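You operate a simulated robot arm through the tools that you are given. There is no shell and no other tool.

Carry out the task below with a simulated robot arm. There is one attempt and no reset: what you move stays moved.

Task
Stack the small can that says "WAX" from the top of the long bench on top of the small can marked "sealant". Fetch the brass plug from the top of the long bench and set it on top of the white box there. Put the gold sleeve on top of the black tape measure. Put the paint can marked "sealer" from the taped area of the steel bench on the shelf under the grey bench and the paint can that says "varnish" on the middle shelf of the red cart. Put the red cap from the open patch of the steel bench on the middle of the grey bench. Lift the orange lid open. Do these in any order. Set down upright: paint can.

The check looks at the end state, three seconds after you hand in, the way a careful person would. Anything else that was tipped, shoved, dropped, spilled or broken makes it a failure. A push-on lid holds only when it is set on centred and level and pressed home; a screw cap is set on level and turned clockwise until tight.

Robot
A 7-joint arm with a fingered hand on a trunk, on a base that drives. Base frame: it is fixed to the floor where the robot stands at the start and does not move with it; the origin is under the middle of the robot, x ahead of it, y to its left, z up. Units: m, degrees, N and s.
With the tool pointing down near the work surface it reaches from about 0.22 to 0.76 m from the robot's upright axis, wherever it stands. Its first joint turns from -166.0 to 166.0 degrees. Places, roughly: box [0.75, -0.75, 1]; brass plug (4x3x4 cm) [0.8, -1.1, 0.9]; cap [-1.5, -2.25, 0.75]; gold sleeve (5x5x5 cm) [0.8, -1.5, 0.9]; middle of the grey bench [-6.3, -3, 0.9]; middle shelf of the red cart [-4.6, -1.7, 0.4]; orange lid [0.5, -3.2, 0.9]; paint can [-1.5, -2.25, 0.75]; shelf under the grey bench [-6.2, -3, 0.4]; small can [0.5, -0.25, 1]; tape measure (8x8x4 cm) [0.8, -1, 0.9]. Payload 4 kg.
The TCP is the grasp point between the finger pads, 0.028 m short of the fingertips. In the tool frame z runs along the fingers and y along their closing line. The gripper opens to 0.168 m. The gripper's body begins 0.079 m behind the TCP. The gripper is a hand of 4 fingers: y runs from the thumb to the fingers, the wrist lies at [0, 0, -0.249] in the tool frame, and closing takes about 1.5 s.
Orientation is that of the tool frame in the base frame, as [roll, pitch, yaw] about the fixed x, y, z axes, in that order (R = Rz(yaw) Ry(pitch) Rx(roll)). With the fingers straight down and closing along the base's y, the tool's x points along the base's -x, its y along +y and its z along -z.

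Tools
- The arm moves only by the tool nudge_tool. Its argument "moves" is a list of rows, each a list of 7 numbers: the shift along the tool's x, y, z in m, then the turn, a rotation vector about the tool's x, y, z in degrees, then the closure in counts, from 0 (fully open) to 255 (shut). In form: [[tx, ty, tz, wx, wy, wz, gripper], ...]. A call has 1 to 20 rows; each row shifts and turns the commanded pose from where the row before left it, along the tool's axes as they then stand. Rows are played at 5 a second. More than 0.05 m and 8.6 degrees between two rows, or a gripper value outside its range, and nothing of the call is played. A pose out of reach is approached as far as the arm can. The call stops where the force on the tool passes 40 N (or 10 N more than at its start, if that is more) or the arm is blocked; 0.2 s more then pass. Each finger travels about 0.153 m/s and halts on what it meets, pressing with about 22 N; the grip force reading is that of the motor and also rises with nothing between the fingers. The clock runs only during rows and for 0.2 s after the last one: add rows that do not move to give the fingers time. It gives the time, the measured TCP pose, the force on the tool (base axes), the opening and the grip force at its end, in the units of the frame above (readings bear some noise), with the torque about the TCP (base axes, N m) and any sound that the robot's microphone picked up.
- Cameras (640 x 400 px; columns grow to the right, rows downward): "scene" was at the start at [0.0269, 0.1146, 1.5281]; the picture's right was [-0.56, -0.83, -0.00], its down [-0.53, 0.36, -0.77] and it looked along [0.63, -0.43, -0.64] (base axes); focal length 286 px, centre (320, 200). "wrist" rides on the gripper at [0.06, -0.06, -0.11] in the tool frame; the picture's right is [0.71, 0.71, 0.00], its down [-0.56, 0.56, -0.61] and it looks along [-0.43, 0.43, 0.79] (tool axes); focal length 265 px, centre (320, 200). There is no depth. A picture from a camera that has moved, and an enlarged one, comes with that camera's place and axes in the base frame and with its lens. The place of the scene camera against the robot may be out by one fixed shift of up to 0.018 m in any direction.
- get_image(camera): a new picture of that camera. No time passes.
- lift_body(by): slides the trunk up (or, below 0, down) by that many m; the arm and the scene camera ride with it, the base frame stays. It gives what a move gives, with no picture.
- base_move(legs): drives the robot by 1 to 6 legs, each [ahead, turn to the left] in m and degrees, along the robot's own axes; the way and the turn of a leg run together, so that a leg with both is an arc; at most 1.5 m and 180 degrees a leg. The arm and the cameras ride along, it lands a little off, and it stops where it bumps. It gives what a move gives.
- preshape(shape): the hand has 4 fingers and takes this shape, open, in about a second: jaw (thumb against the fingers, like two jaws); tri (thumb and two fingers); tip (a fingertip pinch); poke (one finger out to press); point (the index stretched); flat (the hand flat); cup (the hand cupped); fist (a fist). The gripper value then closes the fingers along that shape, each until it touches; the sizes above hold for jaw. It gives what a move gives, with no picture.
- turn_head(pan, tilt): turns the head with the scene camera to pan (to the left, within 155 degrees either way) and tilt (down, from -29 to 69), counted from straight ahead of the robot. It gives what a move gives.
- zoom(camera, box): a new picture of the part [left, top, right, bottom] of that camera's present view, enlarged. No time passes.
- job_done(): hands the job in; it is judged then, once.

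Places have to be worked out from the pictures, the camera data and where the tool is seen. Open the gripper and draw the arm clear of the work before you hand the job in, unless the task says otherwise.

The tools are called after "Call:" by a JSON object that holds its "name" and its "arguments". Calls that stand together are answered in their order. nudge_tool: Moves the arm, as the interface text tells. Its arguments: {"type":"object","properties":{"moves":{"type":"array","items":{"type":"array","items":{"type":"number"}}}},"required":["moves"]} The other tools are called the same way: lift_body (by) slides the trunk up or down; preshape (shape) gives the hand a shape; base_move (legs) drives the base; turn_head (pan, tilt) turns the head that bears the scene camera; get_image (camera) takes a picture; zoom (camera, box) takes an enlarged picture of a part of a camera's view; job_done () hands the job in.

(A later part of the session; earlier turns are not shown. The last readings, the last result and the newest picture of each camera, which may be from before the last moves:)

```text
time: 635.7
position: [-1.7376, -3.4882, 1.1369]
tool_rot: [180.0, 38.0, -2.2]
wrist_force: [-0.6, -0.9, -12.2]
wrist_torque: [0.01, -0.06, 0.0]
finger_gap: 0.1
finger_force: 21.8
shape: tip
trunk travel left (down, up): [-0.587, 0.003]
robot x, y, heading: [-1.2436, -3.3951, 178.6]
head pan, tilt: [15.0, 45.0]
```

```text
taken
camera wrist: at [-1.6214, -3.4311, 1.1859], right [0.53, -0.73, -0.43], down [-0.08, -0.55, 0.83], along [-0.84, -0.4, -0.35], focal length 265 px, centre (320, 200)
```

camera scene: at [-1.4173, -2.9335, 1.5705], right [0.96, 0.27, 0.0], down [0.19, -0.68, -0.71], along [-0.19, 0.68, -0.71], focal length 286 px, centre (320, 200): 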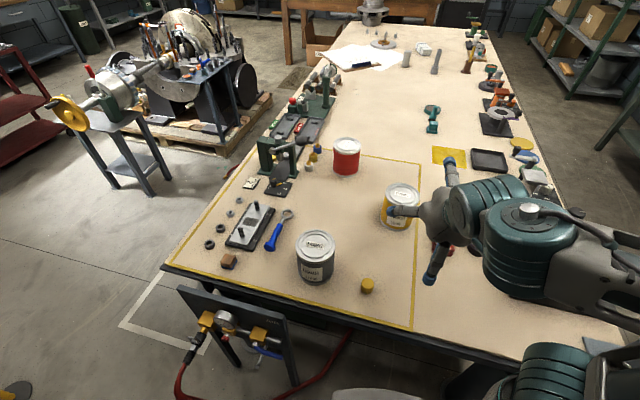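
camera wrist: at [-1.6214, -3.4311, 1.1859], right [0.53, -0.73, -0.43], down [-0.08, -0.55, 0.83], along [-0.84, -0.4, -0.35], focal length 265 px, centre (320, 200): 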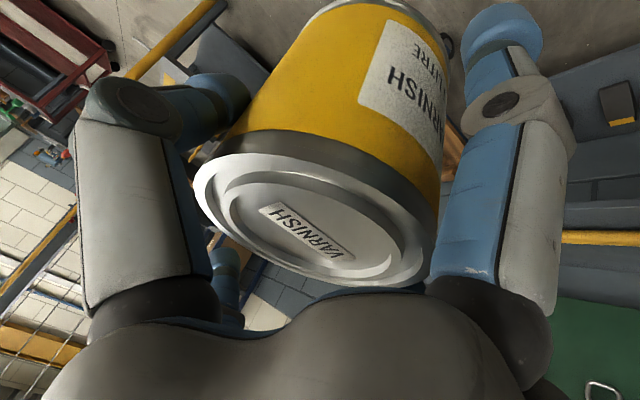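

The can is slowly leaning further back, so the pads are forward of its centre. Rather than risk a slip, I return to the bench, set it down and re-grip better centred.

Call:
{"name": "base_move", "arguments": {"legs": [[0, -88]]}}

Call:
{"name": "base_move", "arguments": {"legs": [[0.46, 0]]}}

Call:
{"name": "get_image", "arguments": {"camera": "wrist"}}

Call:
{"name": "get_image", "arguments": {"camera": "scene"}}

```text
time: 640.0
position: [-1.3189, -2.899, 1.1377]
tool_rot: [-180.0, 38.1, -93.4]
wrist_force: [-0.1, 0.0, -12.9]
wrist_torque: [-0.08, 0.01, 0.02]
finger_gap: 0.1003
finger_force: 22.6
shape: tip
trunk travel left (down, up): [-0.587, 0.003]
robot x, y, heading: [-1.2401, -3.4003, 87.3]
head pan, tilt: [15.0, 45.0]
```

```text
time: 642.7
position: [-1.2964, -2.4413, 1.1355]
tool_rot: [180.0, 37.9, -93.5]
wrist_force: [-0.4, -0.2, -12.8]
wrist_torque: [-0.06, 0.03, 0.02]
finger_gap: 0.1
finger_force: 22.0
shape: tip
trunk travel left (down, up): [-0.587, 0.003]
robot x, y, heading: [-1.2174, -2.9413, 87.3]
head pan, tilt: [15.0, 45.0]
```

```text
taken
camera wrist: at [-1.2434, -2.5584, 1.1856], right [-0.74, -0.51, -0.43], down [-0.55, 0.1, 0.83], along [-0.38, 0.85, -0.35], focal length 265 px, centre (320, 200)
```

wrist: 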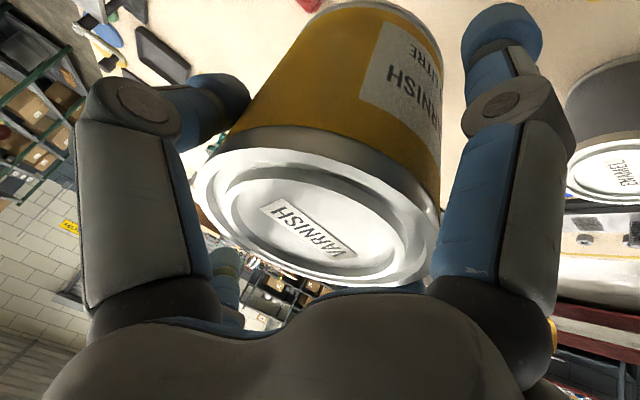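

```text
taken
camera scene: at [-1.3853, -2.9108, 1.5704], right [0.98, 0.21, 0.0], down [0.15, -0.69, -0.71], along [-0.15, 0.69, -0.71], focal length 286 px, centre (320, 200)
```

scene: 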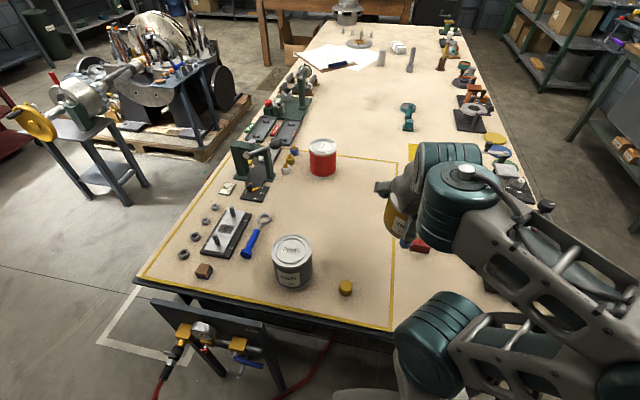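

I bring the can over a free spot at about (-1.40, -2.36) and lower it to just above the bench.

Call:
{"name": "nudge_tool", "arguments": {"moves": [[0.0113, 0.0181, 0.0347, 0, 0, 0, 135], [0.0113, 0.0181, 0.0347, 0, 0, 0, 135], [0.0113, 0.0181, 0.0347, 0, 0, 0, 135], [0.0113, 0.0181, 0.0347, 0, 0, 0, 135], [0.0113, 0.0181, 0.0347, 0, 0, 0, 135], [0.0113, 0.0181, 0.0347, 0, 0, 0, 135], [0, 0, 0, 0, 0, 0, 135]]}}

Call:
{"name": "zoom", "arguments": {"camera": "scene", "box": [270, 160, 450, 310]}}

```text
time: 644.3
position: [-1.397, -2.3615, 0.9265]
tool_rot: [180.0, 37.9, -93.5]
wrist_force: [-0.6, -0.4, -13.0]
wrist_torque: [-0.13, 0.03, -0.03]
finger_gap: 0.1001
finger_force: 21.8
shape: tip
trunk travel left (down, up): [-0.587, 0.003]
robot x, y, heading: [-1.2219, -2.9402, 86.9]
head pan, tilt: [15.0, 45.0]
```

```text
2.67 times, centred on (360, 235) of scene
camera zoom: at [-1.3855, -2.9113, 1.5704], right [0.98, 0.21, 0.0], down [0.15, -0.69, -0.71], along [-0.15, 0.69, -0.71], focal length 763 px, centre (213, 107)
```

zoom: 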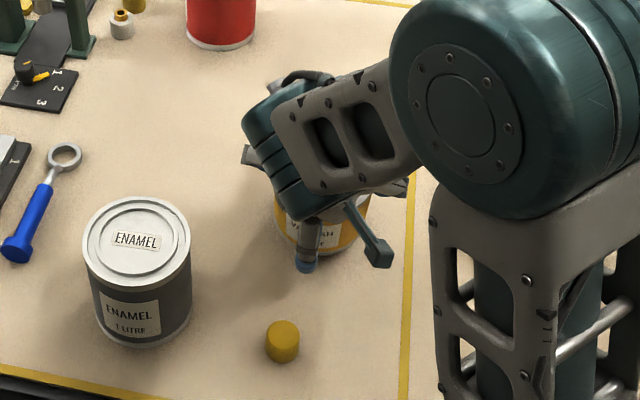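

Clear all around. I lower in small steps to contact.

Call:
{"name": "nudge_tool", "arguments": {"moves": [[0.0062, 0, 0.0079, 0, 0, 0, 135], [0.005, 0, 0.0063, 0, 0, 0, 135], [0, 0, 0, 0, 0, 0, 135]]}}

```text
time: 645.1
position: [-1.3996, -2.3591, 0.9108]
tool_rot: [179.9, 38.1, -93.6]
wrist_force: [0.5, 2.8, -4.4]
wrist_torque: [-0.01, 0.01, 0.0]
finger_gap: 0.0999
finger_force: 22.4
shape: tip
trunk travel left (down, up): [-0.587, 0.003]
robot x, y, heading: [-1.2191, -2.9393, 87.0]
head pan, tilt: [15.0, 45.0]
```

Call:
{"name": "nudge_tool", "arguments": {"moves": [[0.0022, 0, 0.0028, 0, 0, 0, 135], [0.0022, 0, 0.0028, 0, 0, 0, 135], [0, 0, 0, 0, 0, 0, 135]]}}

Call:
{"name": "get_image", "arguments": {"camera": "wrist"}}

```text
time: 645.9
position: [-1.401, -2.3607, 0.906]
tool_rot: [180.0, 38.0, -93.5]
wrist_force: [0.3, 4.1, -3.8]
wrist_torque: [-0.08, -0.02, 0.0]
finger_gap: 0.1
finger_force: 21.9
shape: tip
trunk travel left (down, up): [-0.587, 0.003]
robot x, y, heading: [-1.219, -2.9418, 87.1]
head pan, tilt: [15.0, 45.0]
```

```text
taken
camera wrist: at [-1.347, -2.4787, 0.9543], right [-0.74, -0.51, -0.43], down [-0.55, 0.1, 0.83], along [-0.38, 0.85, -0.35], focal length 265 px, centre (320, 200)
```

wrist: 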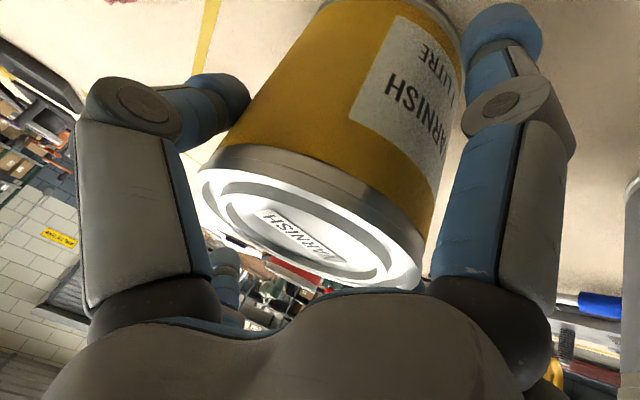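

It is righting itself. I lower the rest of the way until it stands flat.

Call:
{"name": "nudge_tool", "arguments": {"moves": [[0.0022, 0, 0.0028, 0, 0, 0, 135], [0.0022, 0, 0.0028, 0, 0, 0, 135], [0, 0, 0, 0, 0, 0, 135]]}}

```text
time: 646.7
position: [-1.3987, -2.3605, 0.8992]
tool_rot: [180.0, 37.8, -93.5]
wrist_force: [0.9, 1.8, -3.3]
wrist_torque: [-0.17, 0.18, -0.05]
finger_gap: 0.1001
finger_force: 21.9
shape: tip
trunk travel left (down, up): [-0.587, 0.003]
robot x, y, heading: [-1.2198, -2.9424, 87.0]
head pan, tilt: [15.0, 45.0]
```

Call:
{"name": "nudge_tool", "arguments": {"moves": [[0.0016, 0, 0.002, 0, 0, 0, 135], [0, 0, 0, 0, 0, 0, 135]]}}

Call:
{"name": "nudge_tool", "arguments": {"moves": [[0.0009, 0, 0.0012, 0, 0, 0, 135], [0, 0, 0, 0, 0, 0, 135]]}}

Call:
{"name": "get_image", "arguments": {"camera": "wrist"}}

```text
time: 647.3
position: [-1.3996, -2.3611, 0.8973]
tool_rot: [179.9, 38.1, -93.6]
wrist_force: [0.9, 0.4, 10.3]
wrist_torque: [-0.06, -0.01, -0.13]
finger_gap: 0.0999
finger_force: 21.7
shape: tip
trunk travel left (down, up): [-0.587, 0.003]
robot x, y, heading: [-1.2193, -2.9432, 87.1]
head pan, tilt: [15.0, 45.0]
```

```text
time: 647.9
position: [-1.3993, -2.3615, 0.898]
tool_rot: [179.8, 38.4, -93.6]
wrist_force: [0.9, 2.6, 19.7]
wrist_torque: [0.11, -0.04, -0.09]
finger_gap: 0.0998
finger_force: 22.0
shape: tip
trunk travel left (down, up): [-0.587, 0.003]
robot x, y, heading: [-1.2191, -2.9419, 87.5]
head pan, tilt: [15.0, 45.0]
```

```text
taken
camera wrist: at [-1.3466, -2.4789, 0.946], right [-0.74, -0.51, -0.44], down [-0.55, 0.09, 0.83], along [-0.38, 0.85, -0.35], focal length 265 px, centre (320, 200)
```

wrist: 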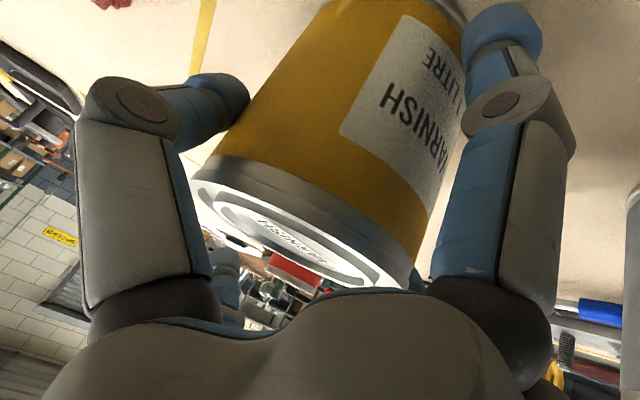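

It stands flat. I release, shift the grip 8 mm back toward the centre and close again, comparing the gap.

Call:
{"name": "nudge_tool", "arguments": {"moves": [[-0.0009, 0, -0.0012, 0, 0, 0, 135], [0, 0, 0, 0, 0, 0, 98], [0, 0, 0, 0, 0, 0, 88], [0, 0, 0, 0, 0, 0, 70], [0, 0, 0, 0, 0, 0, 60], [0.0032, 0, -0.0025, 0, 0, 0, 60], [0.0032, 0, -0.0025, 0, 0, 0, 60], [0, 0, 0, 0, 0, 0, 80], [0, 0, 0, 0, 0, 0, 92], [0, 0, 0, 0, 0, 0, 102], [0, 0, 0, 0, 0, 0, 115], [0, 0, 0, 0, 0, 0, 130], [0, 0, 0, 0, 0, 0, 130], [0, 0, 0, 0, 0, 0, 130]]}}

```text
time: 650.9
position: [-1.4027, -2.3686, 0.8973]
tool_rot: [-180.0, 38.0, -93.4]
wrist_force: [2.5, 2.1, 0.4]
wrist_torque: [0.03, -0.02, -0.06]
finger_gap: 0.1029
finger_force: 21.6
shape: tip
trunk travel left (down, up): [-0.587, 0.003]
robot x, y, heading: [-1.217, -2.9449, 87.1]
head pan, tilt: [15.0, 45.0]
```

The gap is now 0.103, close to the full diameter. I lift 3 cm to check how it hangs.

Call:
{"name": "nudge_tool", "arguments": {"moves": [[-0.0062, 0, -0.0079, 0, 0, 0, 130], [-0.0062, 0, -0.0079, 0, 0, 0, 130], [-0.0062, 0, -0.0079, 0, 0, 0, 130], [0, 0, 0, 0, 0, 0, 130], [0, 0, 0, 0, 0, 0, 130], [0, 0, 0, 0, 0, 0, 130], [0, 0, 0, 0, 0, 0, 130]]}}

Call:
{"name": "get_image", "arguments": {"camera": "wrist"}}

```text
time: 652.5
position: [-1.4014, -2.3673, 0.9258]
tool_rot: [-180.0, 37.8, -93.5]
wrist_force: [-0.8, 0.3, -13.2]
wrist_torque: [-0.08, 0.02, -0.02]
finger_gap: 0.1027
finger_force: 21.9
shape: tip
trunk travel left (down, up): [-0.587, 0.003]
robot x, y, heading: [-1.2205, -2.9411, 87.1]
head pan, tilt: [15.0, 45.0]
```

```text
taken
camera wrist: at [-1.3481, -2.4861, 0.976], right [-0.74, -0.51, -0.43], down [-0.55, 0.1, 0.83], along [-0.38, 0.85, -0.36], focal length 265 px, centre (320, 200)
```

wrist: 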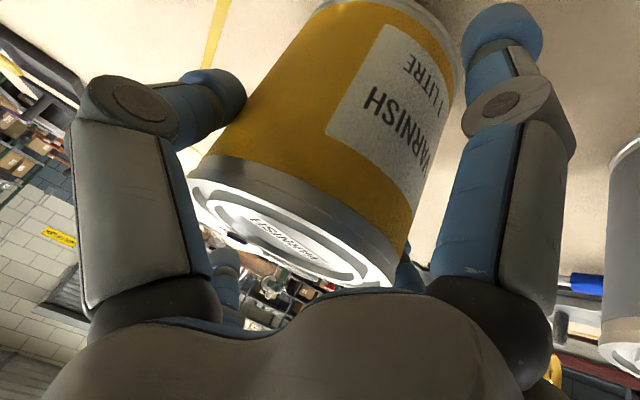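

It hangs almost perfectly upright now. I lift, retract and set off for the cart.

Call:
{"name": "nudge_tool", "arguments": {"moves": [[-0.0092, -0.0107, -0.03, 0, 0, 0, 135], [-0.0092, -0.0107, -0.03, 0, 0, 0, 135], [-0.0092, -0.0107, -0.03, 0, 0, 0, 135], [-0.0092, -0.0107, -0.03, 0, 0, 0, 135], [-0.0092, -0.0107, -0.03, 0, 0, 0, 135], [-0.0092, -0.0107, -0.03, 0, 0, 0, 135], [-0.0092, -0.0107, -0.03, 0, 0, 0, 135], [0, 0, 0, 0, 0, 0, 135], [0, 0, 0, 0, 0, 0, 135]]}}

Call:
{"name": "base_move", "arguments": {"legs": [[-0.45, 0]]}}

Call:
{"name": "base_move", "arguments": {"legs": [[0, 91]]}}

Call:
{"name": "get_image", "arguments": {"camera": "wrist"}}

```text
time: 654.5
position: [-1.3314, -2.4516, 1.1347]
tool_rot: [179.9, 37.9, -93.5]
wrist_force: [0.3, -0.7, -11.7]
wrist_torque: [-0.1, 0.03, 0.01]
finger_gap: 0.1028
finger_force: 21.6
shape: tip
trunk travel left (down, up): [-0.587, 0.003]
robot x, y, heading: [-1.2196, -2.9417, 87.2]
head pan, tilt: [15.0, 45.0]
```

```text
time: 657.3
position: [-1.3537, -2.9002, 1.1353]
tool_rot: [179.9, 38.0, -93.4]
wrist_force: [-0.3, -0.5, -13.5]
wrist_torque: [-0.13, 0.02, 0.03]
finger_gap: 0.1028
finger_force: 22.2
shape: tip
trunk travel left (down, up): [-0.587, 0.003]
robot x, y, heading: [-1.2382, -3.3867, 87.1]
head pan, tilt: [15.0, 45.0]
```

```text
time: 661.6
position: [-1.7225, -3.5287, 1.1351]
tool_rot: [-179.9, 37.9, -0.3]
wrist_force: [0.5, -0.1, -12.6]
wrist_torque: [-0.05, -0.13, 0.03]
finger_gap: 0.1025
finger_force: 22.5
shape: tip
trunk travel left (down, up): [-0.587, 0.003]
robot x, y, heading: [-1.2355, -3.3862, -179.8]
head pan, tilt: [15.0, 45.0]
```

```text
taken
camera wrist: at [-1.6067, -3.4684, 1.1839], right [0.55, -0.71, -0.43], down [-0.07, -0.56, 0.83], along [-0.83, -0.43, -0.36], focal length 265 px, centre (320, 200)
```

wrist: 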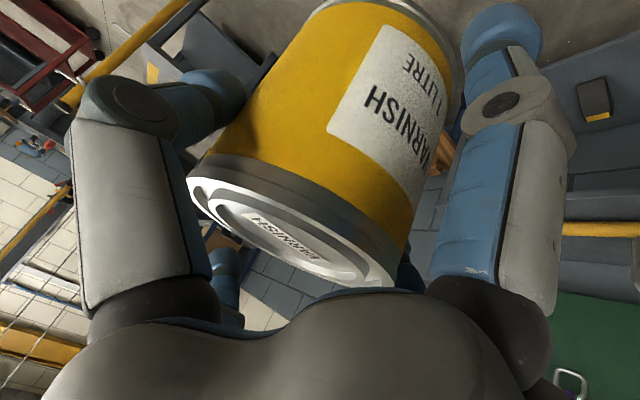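

It hangs steady. I continue: west, then north past the bollard.

Call:
{"name": "base_move", "arguments": {"legs": [[1.1, 0]]}}

Call:
{"name": "base_move", "arguments": {"legs": [[0, -83], [0.85, 0]]}}

Call:
{"name": "base_move", "arguments": {"legs": [[0, 83]]}}

Call:
{"name": "get_image", "arguments": {"camera": "wrist"}}

```text
time: 667.3
position: [-2.8282, -3.5294, 1.135]
tool_rot: [-179.9, 38.0, -0.7]
wrist_force: [0.7, -0.3, -12.7]
wrist_torque: [-0.04, -0.13, -0.01]
finger_gap: 0.1026
finger_force: 22.2
shape: tip
trunk travel left (down, up): [-0.587, 0.003]
robot x, y, heading: [-2.3476, -3.3918, 180.0]
head pan, tilt: [15.0, 45.0]
```

```text
time: 675.2
position: [-2.6646, -2.1017, 1.1344]
tool_rot: [-179.9, 37.9, -82.7]
wrist_force: [-0.3, 0.8, -12.1]
wrist_torque: [-0.11, 0.0, -0.01]
finger_gap: 0.1027
finger_force: 21.8
shape: tip
trunk travel left (down, up): [-0.587, 0.003]
robot x, y, heading: [-2.4618, -2.5618, 97.6]
head pan, tilt: [15.0, 45.0]
```

```text
time: 679.2
position: [-2.9435, -2.7041, 1.1335]
tool_rot: [-179.9, 37.9, 0.1]
wrist_force: [-0.3, -0.3, -12.0]
wrist_torque: [-0.04, -0.08, -0.02]
finger_gap: 0.1027
finger_force: 21.7
shape: tip
trunk travel left (down, up): [-0.587, 0.003]
robot x, y, heading: [-2.4609, -2.5635, -179.6]
head pan, tilt: [15.0, 45.0]
```

```text
taken
camera wrist: at [-2.8286, -2.6431, 1.1837], right [0.56, -0.71, -0.43], down [-0.06, -0.56, 0.83], along [-0.83, -0.43, -0.36], focal length 265 px, centre (320, 200)
```

wrist: 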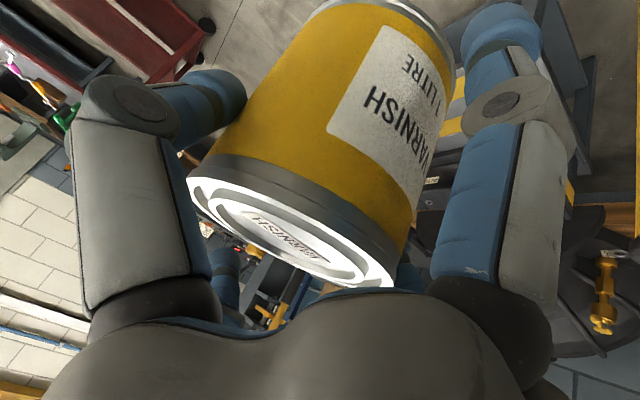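

Still steady. I go on to the cart's south end.

Call:
{"name": "base_move", "arguments": {"legs": [[1.4, 0]]}}

Call:
{"name": "base_move", "arguments": {"legs": [[0, 28], [0.78, 0]]}}

Call:
{"name": "get_image", "arguments": {"camera": "wrist"}}

```text
time: 686.2
position: [-4.3599, -2.6771, 1.1332]
tool_rot: [-179.9, 37.8, -2.1]
wrist_force: [0.1, 0.2, -12.0]
wrist_torque: [-0.05, -0.16, -0.02]
finger_gap: 0.1029
finger_force: 22.0
shape: tip
trunk travel left (down, up): [-0.587, 0.003]
robot x, y, heading: [-3.8775, -2.5533, 178.5]
head pan, tilt: [15.0, 45.0]
```

```text
time: 691.8
position: [-4.9407, -3.2577, 1.133]
tool_rot: [-179.9, 37.8, 27.0]
wrist_force: [0.4, -0.1, -12.8]
wrist_torque: [-0.01, -0.14, 0.05]
finger_gap: 0.1029
finger_force: 22.1
shape: tip
trunk travel left (down, up): [-0.587, 0.003]
robot x, y, heading: [-4.574, -2.9109, -152.7]
head pan, tilt: [15.0, 45.0]
```

```text
taken
camera wrist: at [-4.8659, -3.1505, 1.1835], right [0.82, -0.38, -0.43], down [0.2, -0.53, 0.83], along [-0.54, -0.76, -0.36], focal length 265 px, centre (320, 200)
```

wrist: 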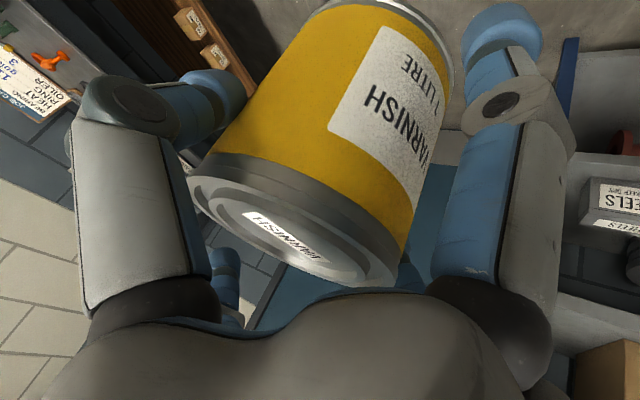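

Now I turn to face the cart's south end.

Call:
{"name": "base_move", "arguments": {"legs": [[0, -117]]}}

Call:
{"name": "turn_head", "arguments": {"pan": 10, "tilt": 45}}

Call:
{"name": "get_image", "arguments": {"camera": "scene"}}

Call:
{"name": "get_image", "arguments": {"camera": "wrist"}}

```text
time: 697.1
position: [-4.7159, -2.4317, 1.1339]
tool_rot: [-179.8, 37.9, -90.3]
wrist_force: [-0.3, 0.0, -13.0]
wrist_torque: [-0.14, 0.02, 0.02]
finger_gap: 0.1025
finger_force: 22.1
shape: tip
trunk travel left (down, up): [-0.587, 0.003]
robot x, y, heading: [-4.5746, -2.9092, 90.3]
head pan, tilt: [15.0, 45.0]
```

```text
time: 697.8
position: [-4.7166, -2.4316, 1.1335]
tool_rot: [-179.9, 37.7, -90.4]
wrist_force: [0.1, -0.1, -12.0]
wrist_torque: [-0.13, 0.01, -0.01]
finger_gap: 0.1027
finger_force: 22.2
shape: tip
trunk travel left (down, up): [-0.587, 0.003]
robot x, y, heading: [-4.5753, -2.9106, 90.3]
head pan, tilt: [10.0, 45.0]
```

```text
taken
camera scene: at [-4.7381, -2.8925, 1.5704], right [0.98, 0.18, 0.0], down [0.13, -0.7, -0.71], along [-0.13, 0.7, -0.71], focal length 286 px, centre (320, 200)
```

scene: 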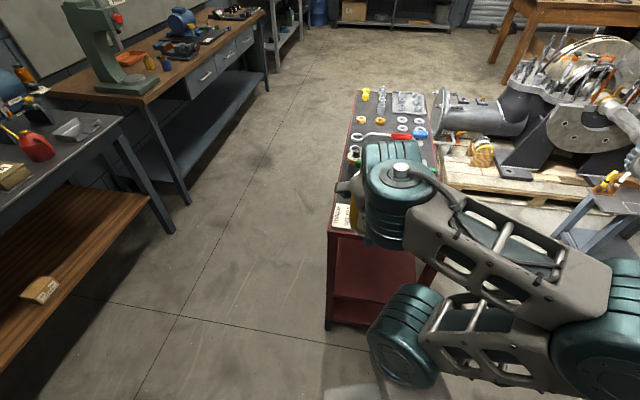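

```text
taken
camera wrist: at [-4.6568, -2.5465, 1.1834], right [-0.71, -0.55, -0.43], down [-0.56, 0.07, 0.83], along [-0.43, 0.83, -0.36], focal length 265 px, centre (320, 200)
```

wrist: 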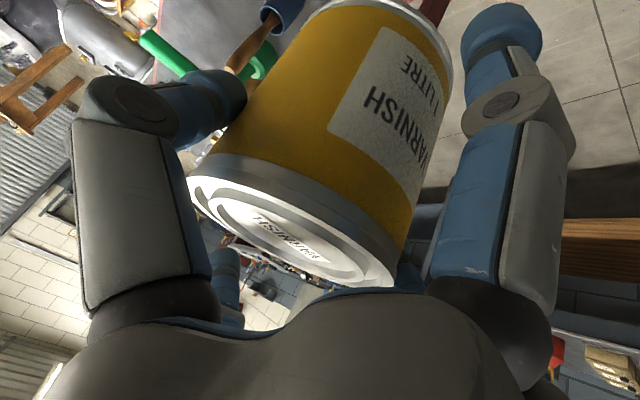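

The can hangs in front of the cart's end. I shift it to the cart's centre line and slightly back, then lower the trunk so the arm keeps its shape.

Call:
{"name": "nudge_tool", "arguments": {"moves": [[0.0125, -0.0162, -0.0098, 0, 0, 0, 135], [0.0125, -0.0162, -0.0098, 0, 0, 0, 135], [0.0125, -0.0162, -0.0098, 0, 0, 0, 135], [0.0125, -0.0162, -0.0098, 0, 0, 0, 135], [0.0125, -0.0162, -0.0098, 0, 0, 0, 135], [0, 0, 0, 0, 0, 0, 135]]}}

Call:
{"name": "lift_body", "arguments": {"by": -0.3}}

Call:
{"name": "get_image", "arguments": {"camera": "scene"}}

Call:
{"name": "get_image", "arguments": {"camera": "wrist"}}

```text
time: 699.2
position: [-4.6363, -2.5117, 1.1342]
tool_rot: [-179.7, 37.8, -90.3]
wrist_force: [-0.5, -0.3, -11.6]
wrist_torque: [-0.11, -0.01, 0.0]
finger_gap: 0.1028
finger_force: 22.1
shape: tip
trunk travel left (down, up): [-0.587, 0.003]
robot x, y, heading: [-4.5761, -2.9142, 90.0]
head pan, tilt: [10.0, 45.0]
```

```text
time: 702.2
position: [-4.6359, -2.5127, 0.8343]
tool_rot: [-179.9, 37.9, -90.3]
wrist_force: [1.0, -0.2, -12.7]
wrist_torque: [-0.13, 0.03, -0.03]
finger_gap: 0.1028
finger_force: 22.0
shape: tip
trunk travel left (down, up): [-0.287, 0.303]
robot x, y, heading: [-4.5735, -2.9139, 90.1]
head pan, tilt: [10.0, 45.0]
```

```text
taken
camera scene: at [-4.7378, -2.8928, 1.2705], right [0.98, 0.18, 0.0], down [0.13, -0.7, -0.71], along [-0.13, 0.7, -0.71], focal length 286 px, centre (320, 200)
```

scene: 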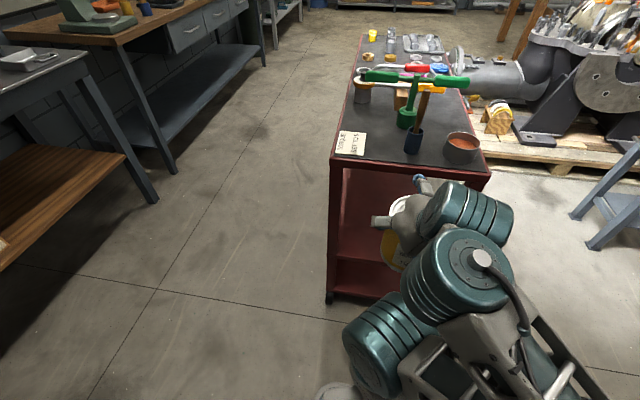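

```text
taken
camera wrist: at [-4.5771, -2.6269, 0.8845], right [-0.71, -0.55, -0.43], down [-0.56, 0.07, 0.83], along [-0.43, 0.83, -0.36], focal length 265 px, centre (320, 200)
```

wrist: 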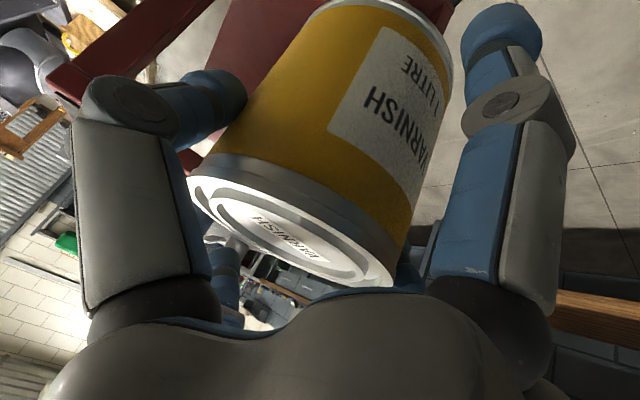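

I zoom in on the cart to pin down its edge and middle shelf before moving in.

Call:
{"name": "zoom", "arguments": {"camera": "scene", "box": [300, 120, 500, 320]}}

Call:
{"name": "zoom", "arguments": {"camera": "wrist", "box": [0, 0, 330, 200]}}

```text
2.00 times, centred on (400, 220) of scene
camera zoom: at [-4.7378, -2.8928, 1.2705], right [0.98, 0.18, 0.0], down [0.13, -0.7, -0.71], along [-0.13, 0.7, -0.71], focal length 573 px, centre (160, 160)
```

zoom: 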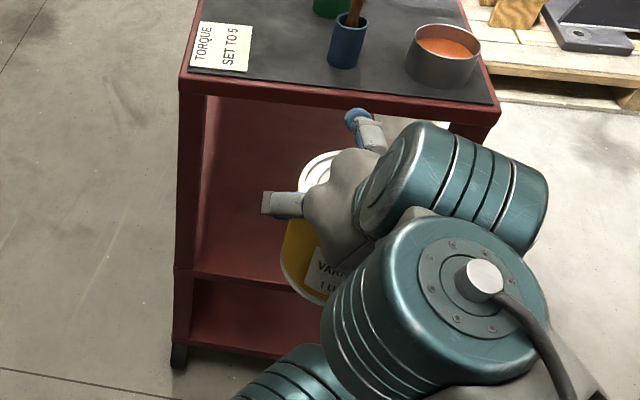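

```text
1.94 times, centred on (165, 100) of wrist
camera zoom: at [-4.5771, -2.6269, 0.8845], right [-0.71, -0.55, -0.43], down [-0.56, 0.07, 0.83], along [-0.43, 0.83, -0.36], focal length 515 px, centre (621, 394)
```

zoom: 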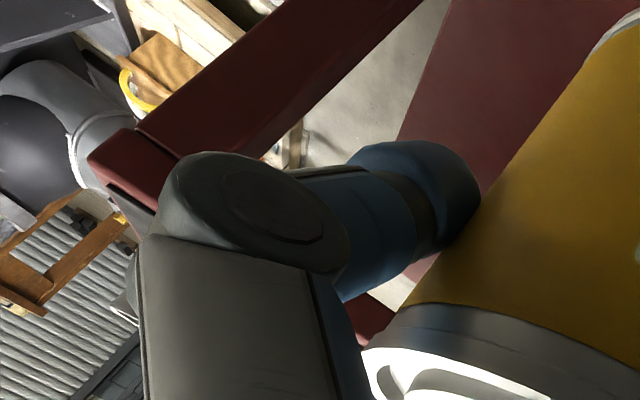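

The cart's south edge is at y ≈ -2.31, its top at z ≈ 0.79 and the middle shelf at z ≈ 0.377. I lower the trunk further.

Call:
{"name": "lift_body", "arguments": {"by": -0.27}}

Call:
{"name": "get_image", "arguments": {"camera": "scene"}}

Call:
{"name": "get_image", "arguments": {"camera": "wrist"}}

```text
time: 704.9
position: [-4.6358, -2.5123, 0.5651]
tool_rot: [-179.9, 37.9, -90.3]
wrist_force: [0.1, 0.2, -12.0]
wrist_torque: [-0.13, 0.01, 0.03]
finger_gap: 0.1028
finger_force: 22.5
shape: tip
trunk travel left (down, up): [-0.017, 0.573]
robot x, y, heading: [-4.5782, -2.9123, 90.3]
head pan, tilt: [10.0, 45.0]
```

```text
taken
camera scene: at [-4.7378, -2.893, 1.0005], right [0.98, 0.18, 0.0], down [0.13, -0.7, -0.71], along [-0.13, 0.7, -0.71], focal length 286 px, centre (320, 200)
```

scene: 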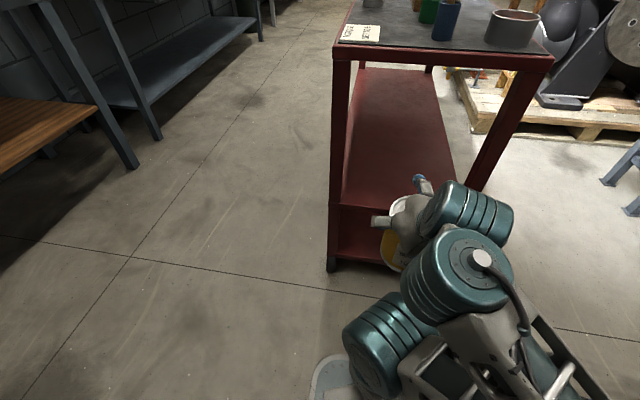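

```text
taken
camera wrist: at [-4.5771, -2.6271, 0.6145], right [-0.71, -0.55, -0.43], down [-0.56, 0.07, 0.83], along [-0.43, 0.83, -0.36], focal length 265 px, centre (320, 200)
```

wrist: 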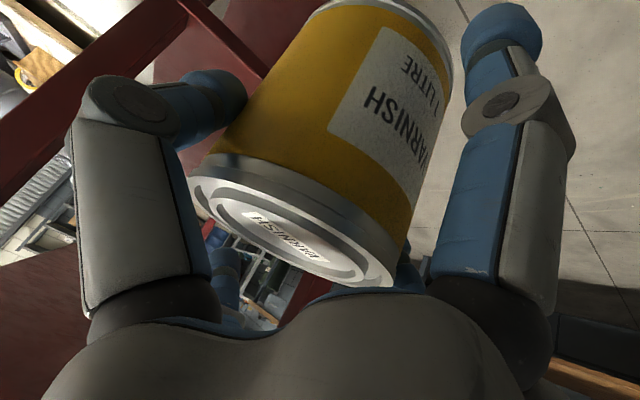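

The arm kept its shape and the can hangs well. I lower another 6 cm so the hand will pass under the cart's top.

Call:
{"name": "nudge_tool", "arguments": {"moves": [[0.0096, -0.0025, 0.0122, 0, 0, 0, 135], [0.0096, -0.0025, 0.0122, 0, 0, 0, 135], [0.0096, -0.0025, 0.0122, 0, 0, 0, 135], [0.0096, -0.0025, 0.0122, 0, 0, 0, 135], [0, 0, 0, 0, 0, 0, 135]]}}

Call:
{"name": "get_image", "arguments": {"camera": "wrist"}}

Call:
{"name": "zoom", "arguments": {"camera": "scene", "box": [300, 20, 560, 300]}}

```text
time: 706.1
position: [-4.6351, -2.5171, 0.5455]
tool_rot: [180.0, 37.6, -90.3]
wrist_force: [-0.2, 0.1, -12.1]
wrist_torque: [-0.16, 0.02, 0.04]
finger_gap: 0.103
finger_force: 21.7
shape: tip
out of reach, approached as far as the arm can: row 2, 3, 4
trunk travel left (down, up): [-0.017, 0.573]
robot x, y, heading: [-4.5819, -2.9112, 90.1]
head pan, tilt: [10.0, 45.0]
```

```text
taken
camera wrist: at [-4.5763, -2.632, 0.5954], right [-0.71, -0.55, -0.43], down [-0.56, 0.07, 0.83], along [-0.43, 0.83, -0.36], focal length 265 px, centre (320, 200)
```

wrist: 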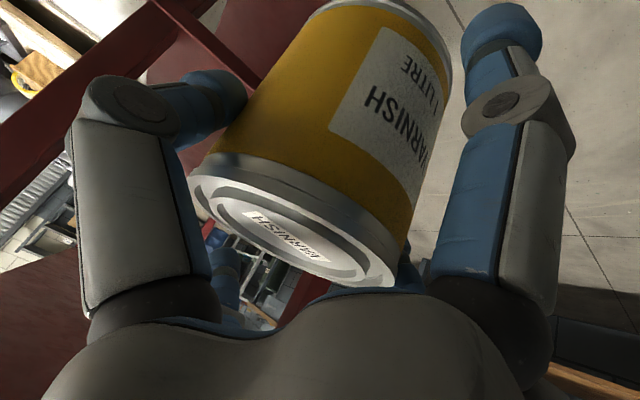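

```text
1.43 times, centred on (430, 160) of scene
camera zoom: at [-4.7378, -2.893, 1.0004], right [0.98, 0.18, 0.0], down [0.13, -0.7, -0.71], along [-0.13, 0.7, -0.71], focal length 409 px, centre (163, 257)
```

zoom: 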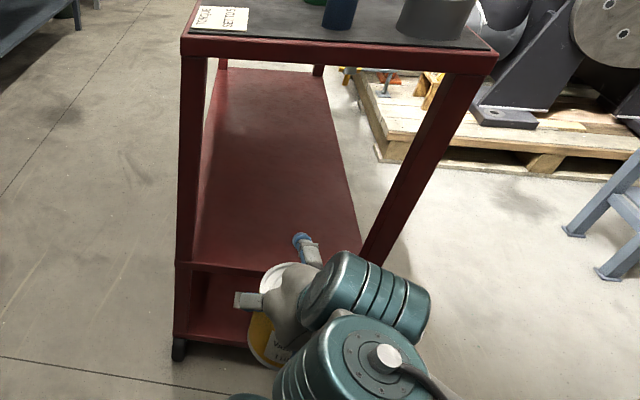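

The arm is at its inner limit there, but this height already clears the cart's top. I move forward slowly, entering under the top.

Call:
{"name": "nudge_tool", "arguments": {"moves": [[-0.0118, -0.0015, 0.0092, 0, 0, 0, 135], [-0.0118, -0.0015, 0.0092, 0, 0, 0, 135], [-0.0118, -0.0015, 0.0092, 0, 0, 0, 135], [-0.0118, -0.0015, 0.0092, 0, 0, 0, 135], [-0.0118, -0.0015, 0.0092, 0, 0, 0, 135], [-0.0118, -0.0015, 0.0092, 0, 0, 0, 135], [0, 0, 0, 0, 0, 0, 135]]}}

Call:
{"name": "get_image", "arguments": {"camera": "wrist"}}

Call:
{"name": "get_image", "arguments": {"camera": "scene"}}

```text
time: 707.7
position: [-4.6259, -2.4275, 0.5442]
tool_rot: [-179.9, 37.9, -90.3]
wrist_force: [0.6, 0.1, -12.5]
wrist_torque: [-0.15, 0.03, 0.01]
finger_gap: 0.1026
finger_force: 22.0
shape: tip
trunk travel left (down, up): [-0.017, 0.573]
robot x, y, heading: [-4.5759, -2.9129, 90.2]
head pan, tilt: [10.0, 45.0]
```

```text
taken
camera wrist: at [-4.5673, -2.5414, 0.5933], right [-0.71, -0.55, -0.43], down [-0.56, 0.07, 0.83], along [-0.43, 0.83, -0.36], focal length 265 px, centre (320, 200)
```

wrist: 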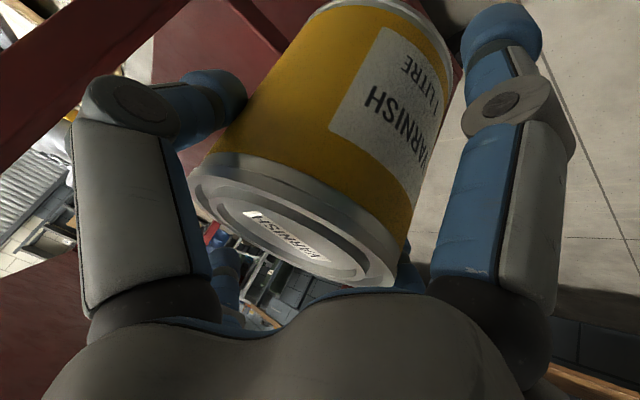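

```text
taken
camera scene: at [-4.7377, -2.8929, 1.0004], right [0.98, 0.18, 0.0], down [0.13, -0.7, -0.71], along [-0.13, 0.7, -0.71], focal length 286 px, centre (320, 200)
```

scene: 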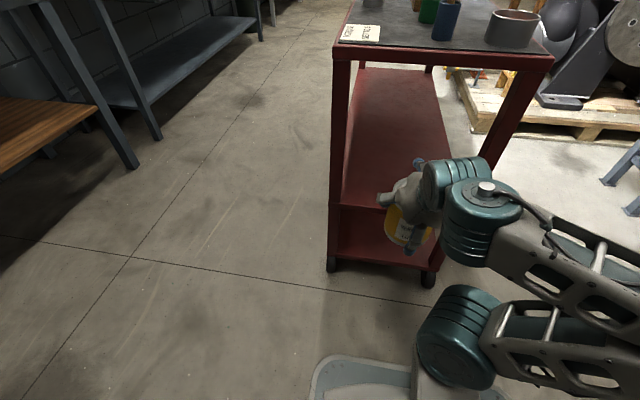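

Good. I lower 4 cm now that the arm has room, then continue forward.

Call:
{"name": "nudge_tool", "arguments": {"moves": [[0.0082, 0, 0.0105, 0, 0, 0, 135], [0.0082, 0, 0.0105, 0, 0, 0, 135], [0.0082, 0, 0.0105, 0, 0, 0, 135], [0, 0, 0, 0, 0, 0, 135]]}}

Call:
{"name": "nudge_tool", "arguments": {"moves": [[-0.0118, 0, 0.0092, 0, 0, 0, 135], [-0.0118, 0, 0.0092, 0, 0, 0, 135], [-0.0118, 0, 0.0092, 0, 0, 0, 135], [-0.0118, 0, 0.0092, 0, 0, 0, 135], [-0.0118, 0, 0.0092, 0, 0, 0, 135], [0, 0, 0, 0, 0, 0, 135]]}}

Call:
{"name": "get_image", "arguments": {"camera": "wrist"}}

Call:
{"name": "zoom", "arguments": {"camera": "scene", "box": [310, 20, 570, 290]}}

```text
time: 708.7
position: [-4.6266, -2.4269, 0.5052]
tool_rot: [-179.9, 37.8, -90.2]
wrist_force: [-0.6, 0.4, -11.8]
wrist_torque: [-0.17, 0.02, -0.02]
finger_gap: 0.1028
finger_force: 22.0
shape: tip
trunk travel left (down, up): [-0.017, 0.573]
robot x, y, heading: [-4.5763, -2.9116, 90.1]
head pan, tilt: [10.0, 45.0]
```

```text
time: 710.1
position: [-4.6255, -2.3523, 0.5031]
tool_rot: [-179.8, 37.7, -90.3]
wrist_force: [-0.5, 0.5, -12.0]
wrist_torque: [-0.15, 0.02, -0.01]
finger_gap: 0.1028
finger_force: 22.0
shape: tip
trunk travel left (down, up): [-0.017, 0.573]
robot x, y, heading: [-4.5771, -2.9118, 90.2]
head pan, tilt: [10.0, 45.0]
```

```text
taken
camera wrist: at [-4.5664, -2.4673, 0.5537], right [-0.71, -0.55, -0.43], down [-0.56, 0.07, 0.83], along [-0.43, 0.83, -0.36], focal length 265 px, centre (320, 200)
```

wrist: 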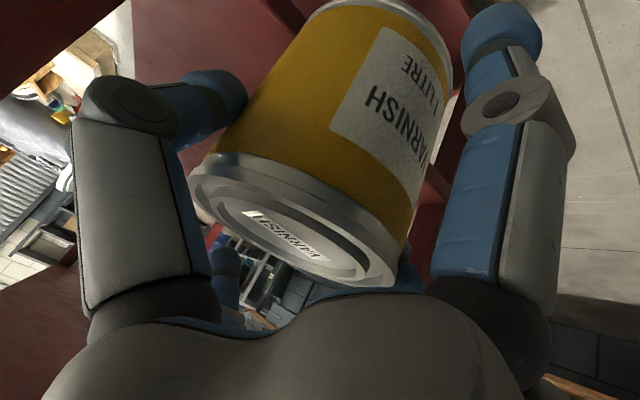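

```text
1.48 times, centred on (440, 155) of scene
camera zoom: at [-4.7377, -2.8928, 1.0005], right [0.98, 0.18, 0.0], down [0.13, -0.7, -0.71], along [-0.13, 0.7, -0.71], focal length 424 px, centre (142, 267)
```

zoom: 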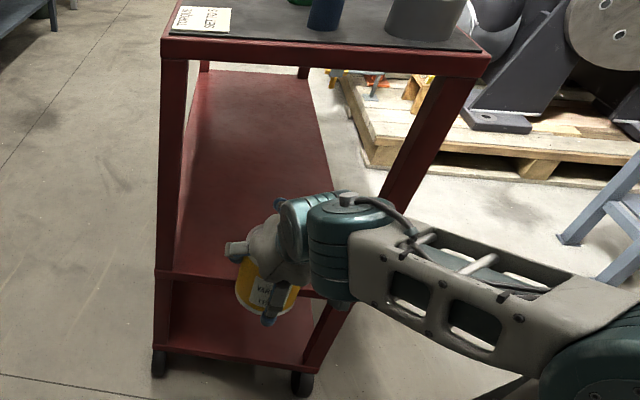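

The forearm passes to the right in front of the cart's leg; there's room. I go forward another 7 cm and check again.

Call:
{"name": "nudge_tool", "arguments": {"moves": [[-0.0118, 0, 0.0092, 0, 0, 0, 135], [-0.0118, 0, 0.0092, 0, 0, 0, 135], [-0.0118, 0, 0.0092, 0, 0, 0, 135], [-0.0118, 0, 0.0092, 0, 0, 0, 135], [-0.0118, 0, 0.0092, 0, 0, 0, 135], [0, 0, 0, 0, 0, 0, 135]]}}

Call:
{"name": "get_image", "arguments": {"camera": "wrist"}}

Call:
{"name": "zoom", "arguments": {"camera": "scene", "box": [310, 20, 570, 290]}}

```text
time: 711.5
position: [-4.6251, -2.2795, 0.5036]
tool_rot: [-179.9, 37.8, -90.3]
wrist_force: [1.4, 0.7, -12.2]
wrist_torque: [-0.16, 0.03, 0.02]
finger_gap: 0.1025
finger_force: 22.2
shape: tip
trunk travel left (down, up): [-0.017, 0.573]
robot x, y, heading: [-4.5763, -2.9169, 90.2]
head pan, tilt: [10.0, 45.0]
```

```text
taken
camera wrist: at [-4.5666, -2.3936, 0.553], right [-0.71, -0.55, -0.43], down [-0.56, 0.07, 0.83], along [-0.43, 0.83, -0.36], focal length 265 px, centre (320, 200)
```

wrist: 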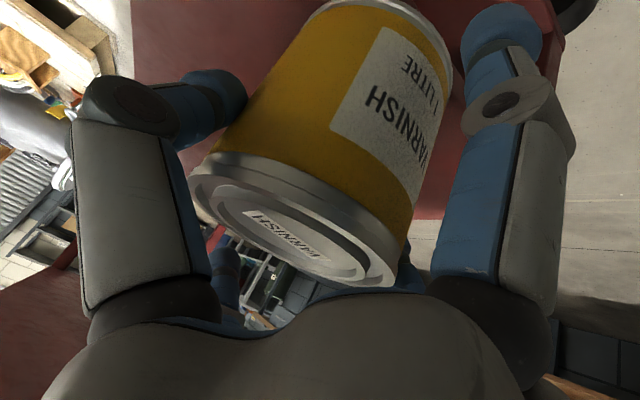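

```text
1.48 times, centred on (440, 155) of scene
camera zoom: at [-4.7377, -2.8927, 1.0004], right [0.98, 0.18, 0.0], down [0.13, -0.7, -0.71], along [-0.13, 0.7, -0.71], focal length 424 px, centre (142, 267)
```

zoom: 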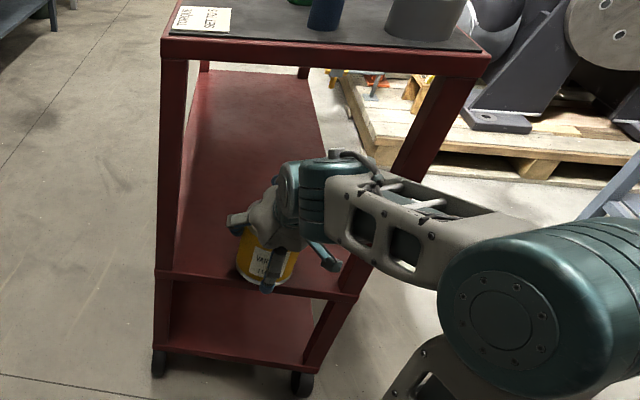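

The forearm is well clear of the leg. I move the last 5.5 cm in.

Call:
{"name": "nudge_tool", "arguments": {"moves": [[-0.0109, 0, 0.0085, 0, 0, 0, 135], [-0.0109, 0, 0.0085, 0, 0, 0, 135], [-0.0109, 0, 0.0085, 0, 0, 0, 135], [-0.0109, 0, 0.0085, 0, 0, 0, 135], [0, 0, 0, 0, 0, 0, 135]]}}

Call:
{"name": "get_image", "arguments": {"camera": "wrist"}}

Call:
{"name": "zoom", "arguments": {"camera": "scene", "box": [310, 20, 570, 290]}}

```text
time: 712.7
position: [-4.6235, -2.2232, 0.5031]
tool_rot: [-179.8, 37.7, -90.3]
wrist_force: [-0.7, 0.3, -12.2]
wrist_torque: [-0.13, 0.01, -0.01]
finger_gap: 0.1029
finger_force: 21.8
shape: tip
trunk travel left (down, up): [-0.017, 0.573]
robot x, y, heading: [-4.5753, -2.9133, 90.1]
head pan, tilt: [10.0, 45.0]
```

```text
taken
camera wrist: at [-4.5636, -2.3381, 0.5526], right [-0.71, -0.55, -0.43], down [-0.56, 0.07, 0.83], along [-0.43, 0.83, -0.36], focal length 265 px, centre (320, 200)
```

wrist: 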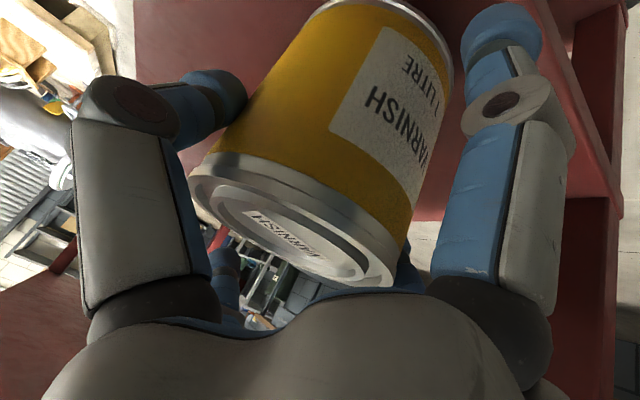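

```text
1.48 times, centred on (440, 155) of scene
camera zoom: at [-4.7377, -2.8926, 1.0004], right [0.98, 0.18, 0.0], down [0.13, -0.7, -0.71], along [-0.13, 0.7, -0.71], focal length 424 px, centre (142, 267)
```

zoom: 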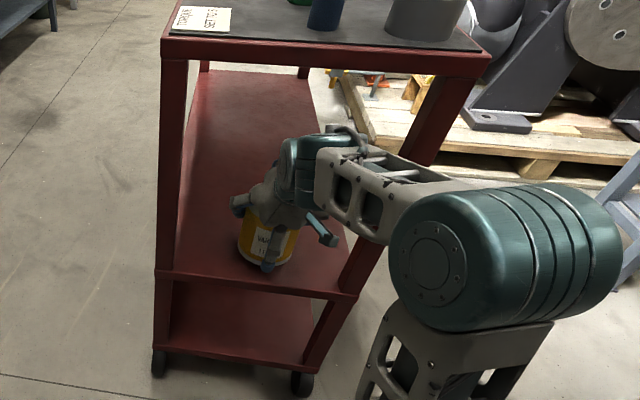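

The can is over the middle shelf. I lower in steps to contact.

Call:
{"name": "nudge_tool", "arguments": {"moves": [[0.0062, 0, 0.0079, 0, 0, 0, 135], [0.0037, 0, 0.0047, 0, 0, 0, 135], [0, 0, 0, 0, 0, 0, 135]]}}

```text
time: 713.5
position: [-4.624, -2.2228, 0.4867]
tool_rot: [-179.9, 37.7, -90.3]
wrist_force: [0.6, -0.3, -12.1]
wrist_torque: [-0.15, 0.03, 0.0]
finger_gap: 0.1025
finger_force: 21.9
shape: tip
trunk travel left (down, up): [-0.017, 0.573]
robot x, y, heading: [-4.5768, -2.915, 90.4]
head pan, tilt: [10.0, 45.0]
```

Call:
{"name": "nudge_tool", "arguments": {"moves": [[0.0031, 0, 0.0039, 0, 0, 0, 135], [0, 0, 0, 0, 0, 0, 135]]}}

```text
time: 714.1
position: [-4.6242, -2.2227, 0.4833]
tool_rot: [-179.9, 38.0, -90.3]
wrist_force: [0.4, 2.0, -4.3]
wrist_torque: [-0.06, 0.05, 0.02]
finger_gap: 0.1024
finger_force: 22.4
shape: tip
trunk travel left (down, up): [-0.017, 0.573]
robot x, y, heading: [-4.578, -2.9075, 90.2]
head pan, tilt: [10.0, 45.0]
```

Contact: the shelf takes most of the weight. I lower in 2 mm steps.

Call:
{"name": "nudge_tool", "arguments": {"moves": [[0.0015, 0, 0.0019, 0, 0, 0, 135], [0, 0, 0, 0, 0, 0, 135]]}}

Call:
{"name": "get_image", "arguments": {"camera": "wrist"}}

```text
time: 714.7
position: [-4.6245, -2.2222, 0.4835]
tool_rot: [179.9, 38.2, -90.4]
wrist_force: [0.2, 2.3, 9.7]
wrist_torque: [0.12, -0.04, 0.04]
finger_gap: 0.1024
finger_force: 21.9
shape: tip
trunk travel left (down, up): [-0.017, 0.573]
robot x, y, heading: [-4.5769, -2.9158, 90.0]
head pan, tilt: [10.0, 45.0]
```

```text
taken
camera wrist: at [-4.5649, -2.3367, 0.5319], right [-0.71, -0.55, -0.44], down [-0.56, 0.06, 0.83], along [-0.43, 0.83, -0.35], focal length 265 px, centre (320, 200)
```

wrist: 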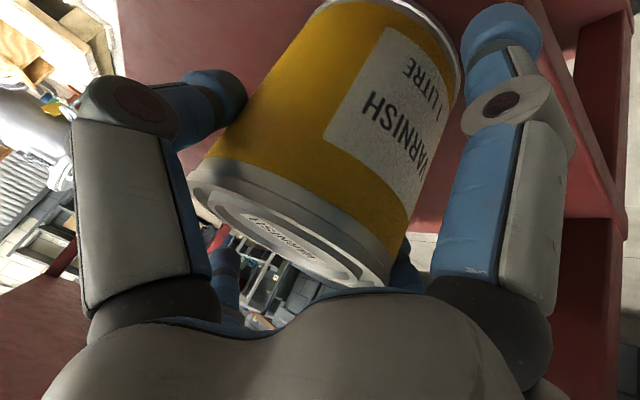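

It stands on the shelf. I ease up slightly and open the pinch slowly.

Call:
{"name": "nudge_tool", "arguments": {"moves": [[-0.001, 0, -0.0013, 0, 0, 0, 120], [0, 0, 0, 0, 0, 0, 106], [0, 0, 0, 0, 0, 0, 101], [0, 0, 0, 0, 0, 0, 98], [0, 0, 0, 0, 0, 0, 95], [0, 0, 0, 0, 0, 0, 90], [0, 0, 0, 0, 0, 0, 75], [0, 0, 0, 0, 0, 0, 50], [0, 0, 0, 0, 0, 0, 25], [0, 0, 0, 0, 0, 0, 20]]}}

Call:
{"name": "get_image", "arguments": {"camera": "wrist"}}

Call:
{"name": "zoom", "arguments": {"camera": "scene", "box": [310, 20, 570, 290]}}

```text
time: 716.9
position: [-4.6226, -2.2232, 0.4819]
tool_rot: [-179.9, 37.8, -90.3]
wrist_force: [0.3, -0.7, 0.2]
wrist_torque: [0.01, 0.01, 0.01]
finger_gap: 0.1545
finger_force: 0.1
shape: tip
trunk travel left (down, up): [-0.017, 0.573]
robot x, y, heading: [-4.5782, -2.91, 90.1]
head pan, tilt: [10.0, 45.0]
```

```text
taken
camera wrist: at [-4.5647, -2.3372, 0.5318], right [-0.71, -0.55, -0.43], down [-0.56, 0.07, 0.83], along [-0.43, 0.83, -0.36], focal length 265 px, centre (320, 200)
```

wrist: 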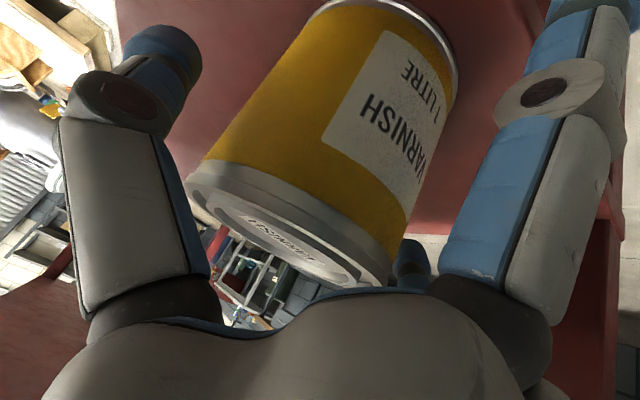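

```text
1.48 times, centred on (440, 155) of scene
camera zoom: at [-4.7376, -2.8935, 1.0005], right [0.98, 0.18, 0.0], down [0.13, -0.7, -0.71], along [-0.13, 0.7, -0.71], focal length 424 px, centre (142, 267)
```

zoom: 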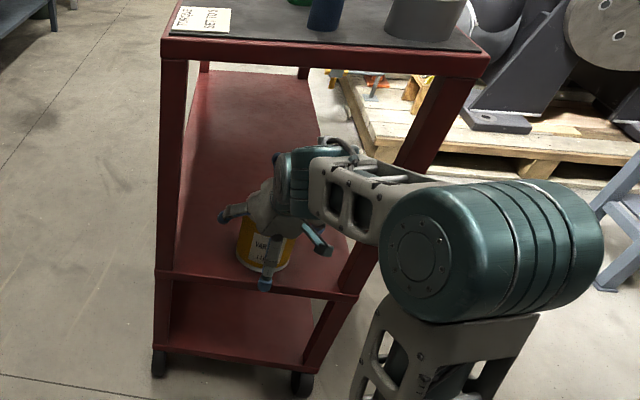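

Released; the varnish can stands on the middle shelf. I withdraw straight back, slightly rising.

Call:
{"name": "nudge_tool", "arguments": {"moves": [[0.0066, 0, -0.0078, 0, 0, 0, 10], [0.01, 0, -0.0116, 0, 0, 0, 0], [0.0133, 0, -0.0155, 0, 0, 0, 0], [0.0133, 0, -0.0155, 0, 0, 0, 0], [0.0133, 0, -0.0155, 0, 0, 0, 0], [0.0133, 0, -0.0155, 0, 0, 0, 0], [0.0133, 0, -0.0155, 0, 0, 0, 0], [0.0133, 0, -0.0155, 0, 0, 0, 0], [0.0133, 0, -0.0155, 0, 0, 0, 0], [0.0133, 0, -0.0155, 0, 0, 0, 0], [0, 0, 0, 0, 0, 0, 0]]}}

Call:
{"name": "get_image", "arguments": {"camera": "wrist"}}

Call:
{"name": "get_image", "arguments": {"camera": "scene"}}

```text
time: 719.3
position: [-4.6261, -2.4084, 0.5205]
tool_rot: [-179.8, 37.8, -90.2]
wrist_force: [-0.1, -0.1, -0.3]
wrist_torque: [0.0, -0.02, 0.02]
finger_gap: 0.1678
finger_force: 0.0
shape: tip
trunk travel left (down, up): [-0.017, 0.573]
robot x, y, heading: [-4.5735, -2.9109, 90.3]
head pan, tilt: [10.0, 45.0]
```

```text
taken
camera wrist: at [-4.5669, -2.5231, 0.5707], right [-0.71, -0.55, -0.43], down [-0.56, 0.07, 0.83], along [-0.43, 0.83, -0.36], focal length 265 px, centre (320, 200)
```

wrist: 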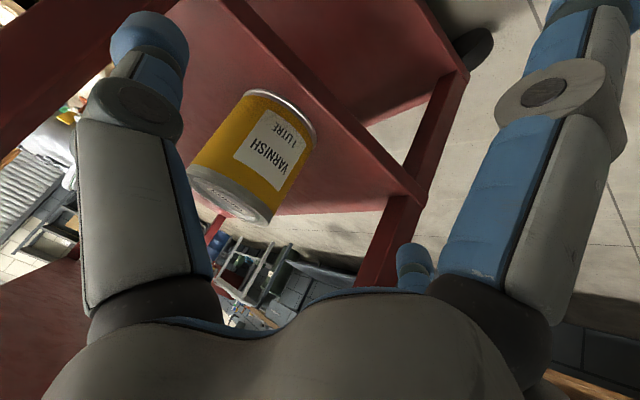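

```text
taken
camera scene: at [-4.7376, -2.8935, 1.0005], right [0.98, 0.18, 0.0], down [0.13, -0.7, -0.71], along [-0.13, 0.7, -0.71], focal length 286 px, centre (320, 200)
```

scene: 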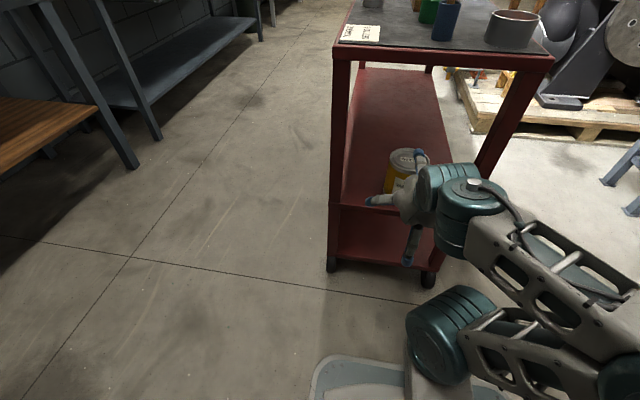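

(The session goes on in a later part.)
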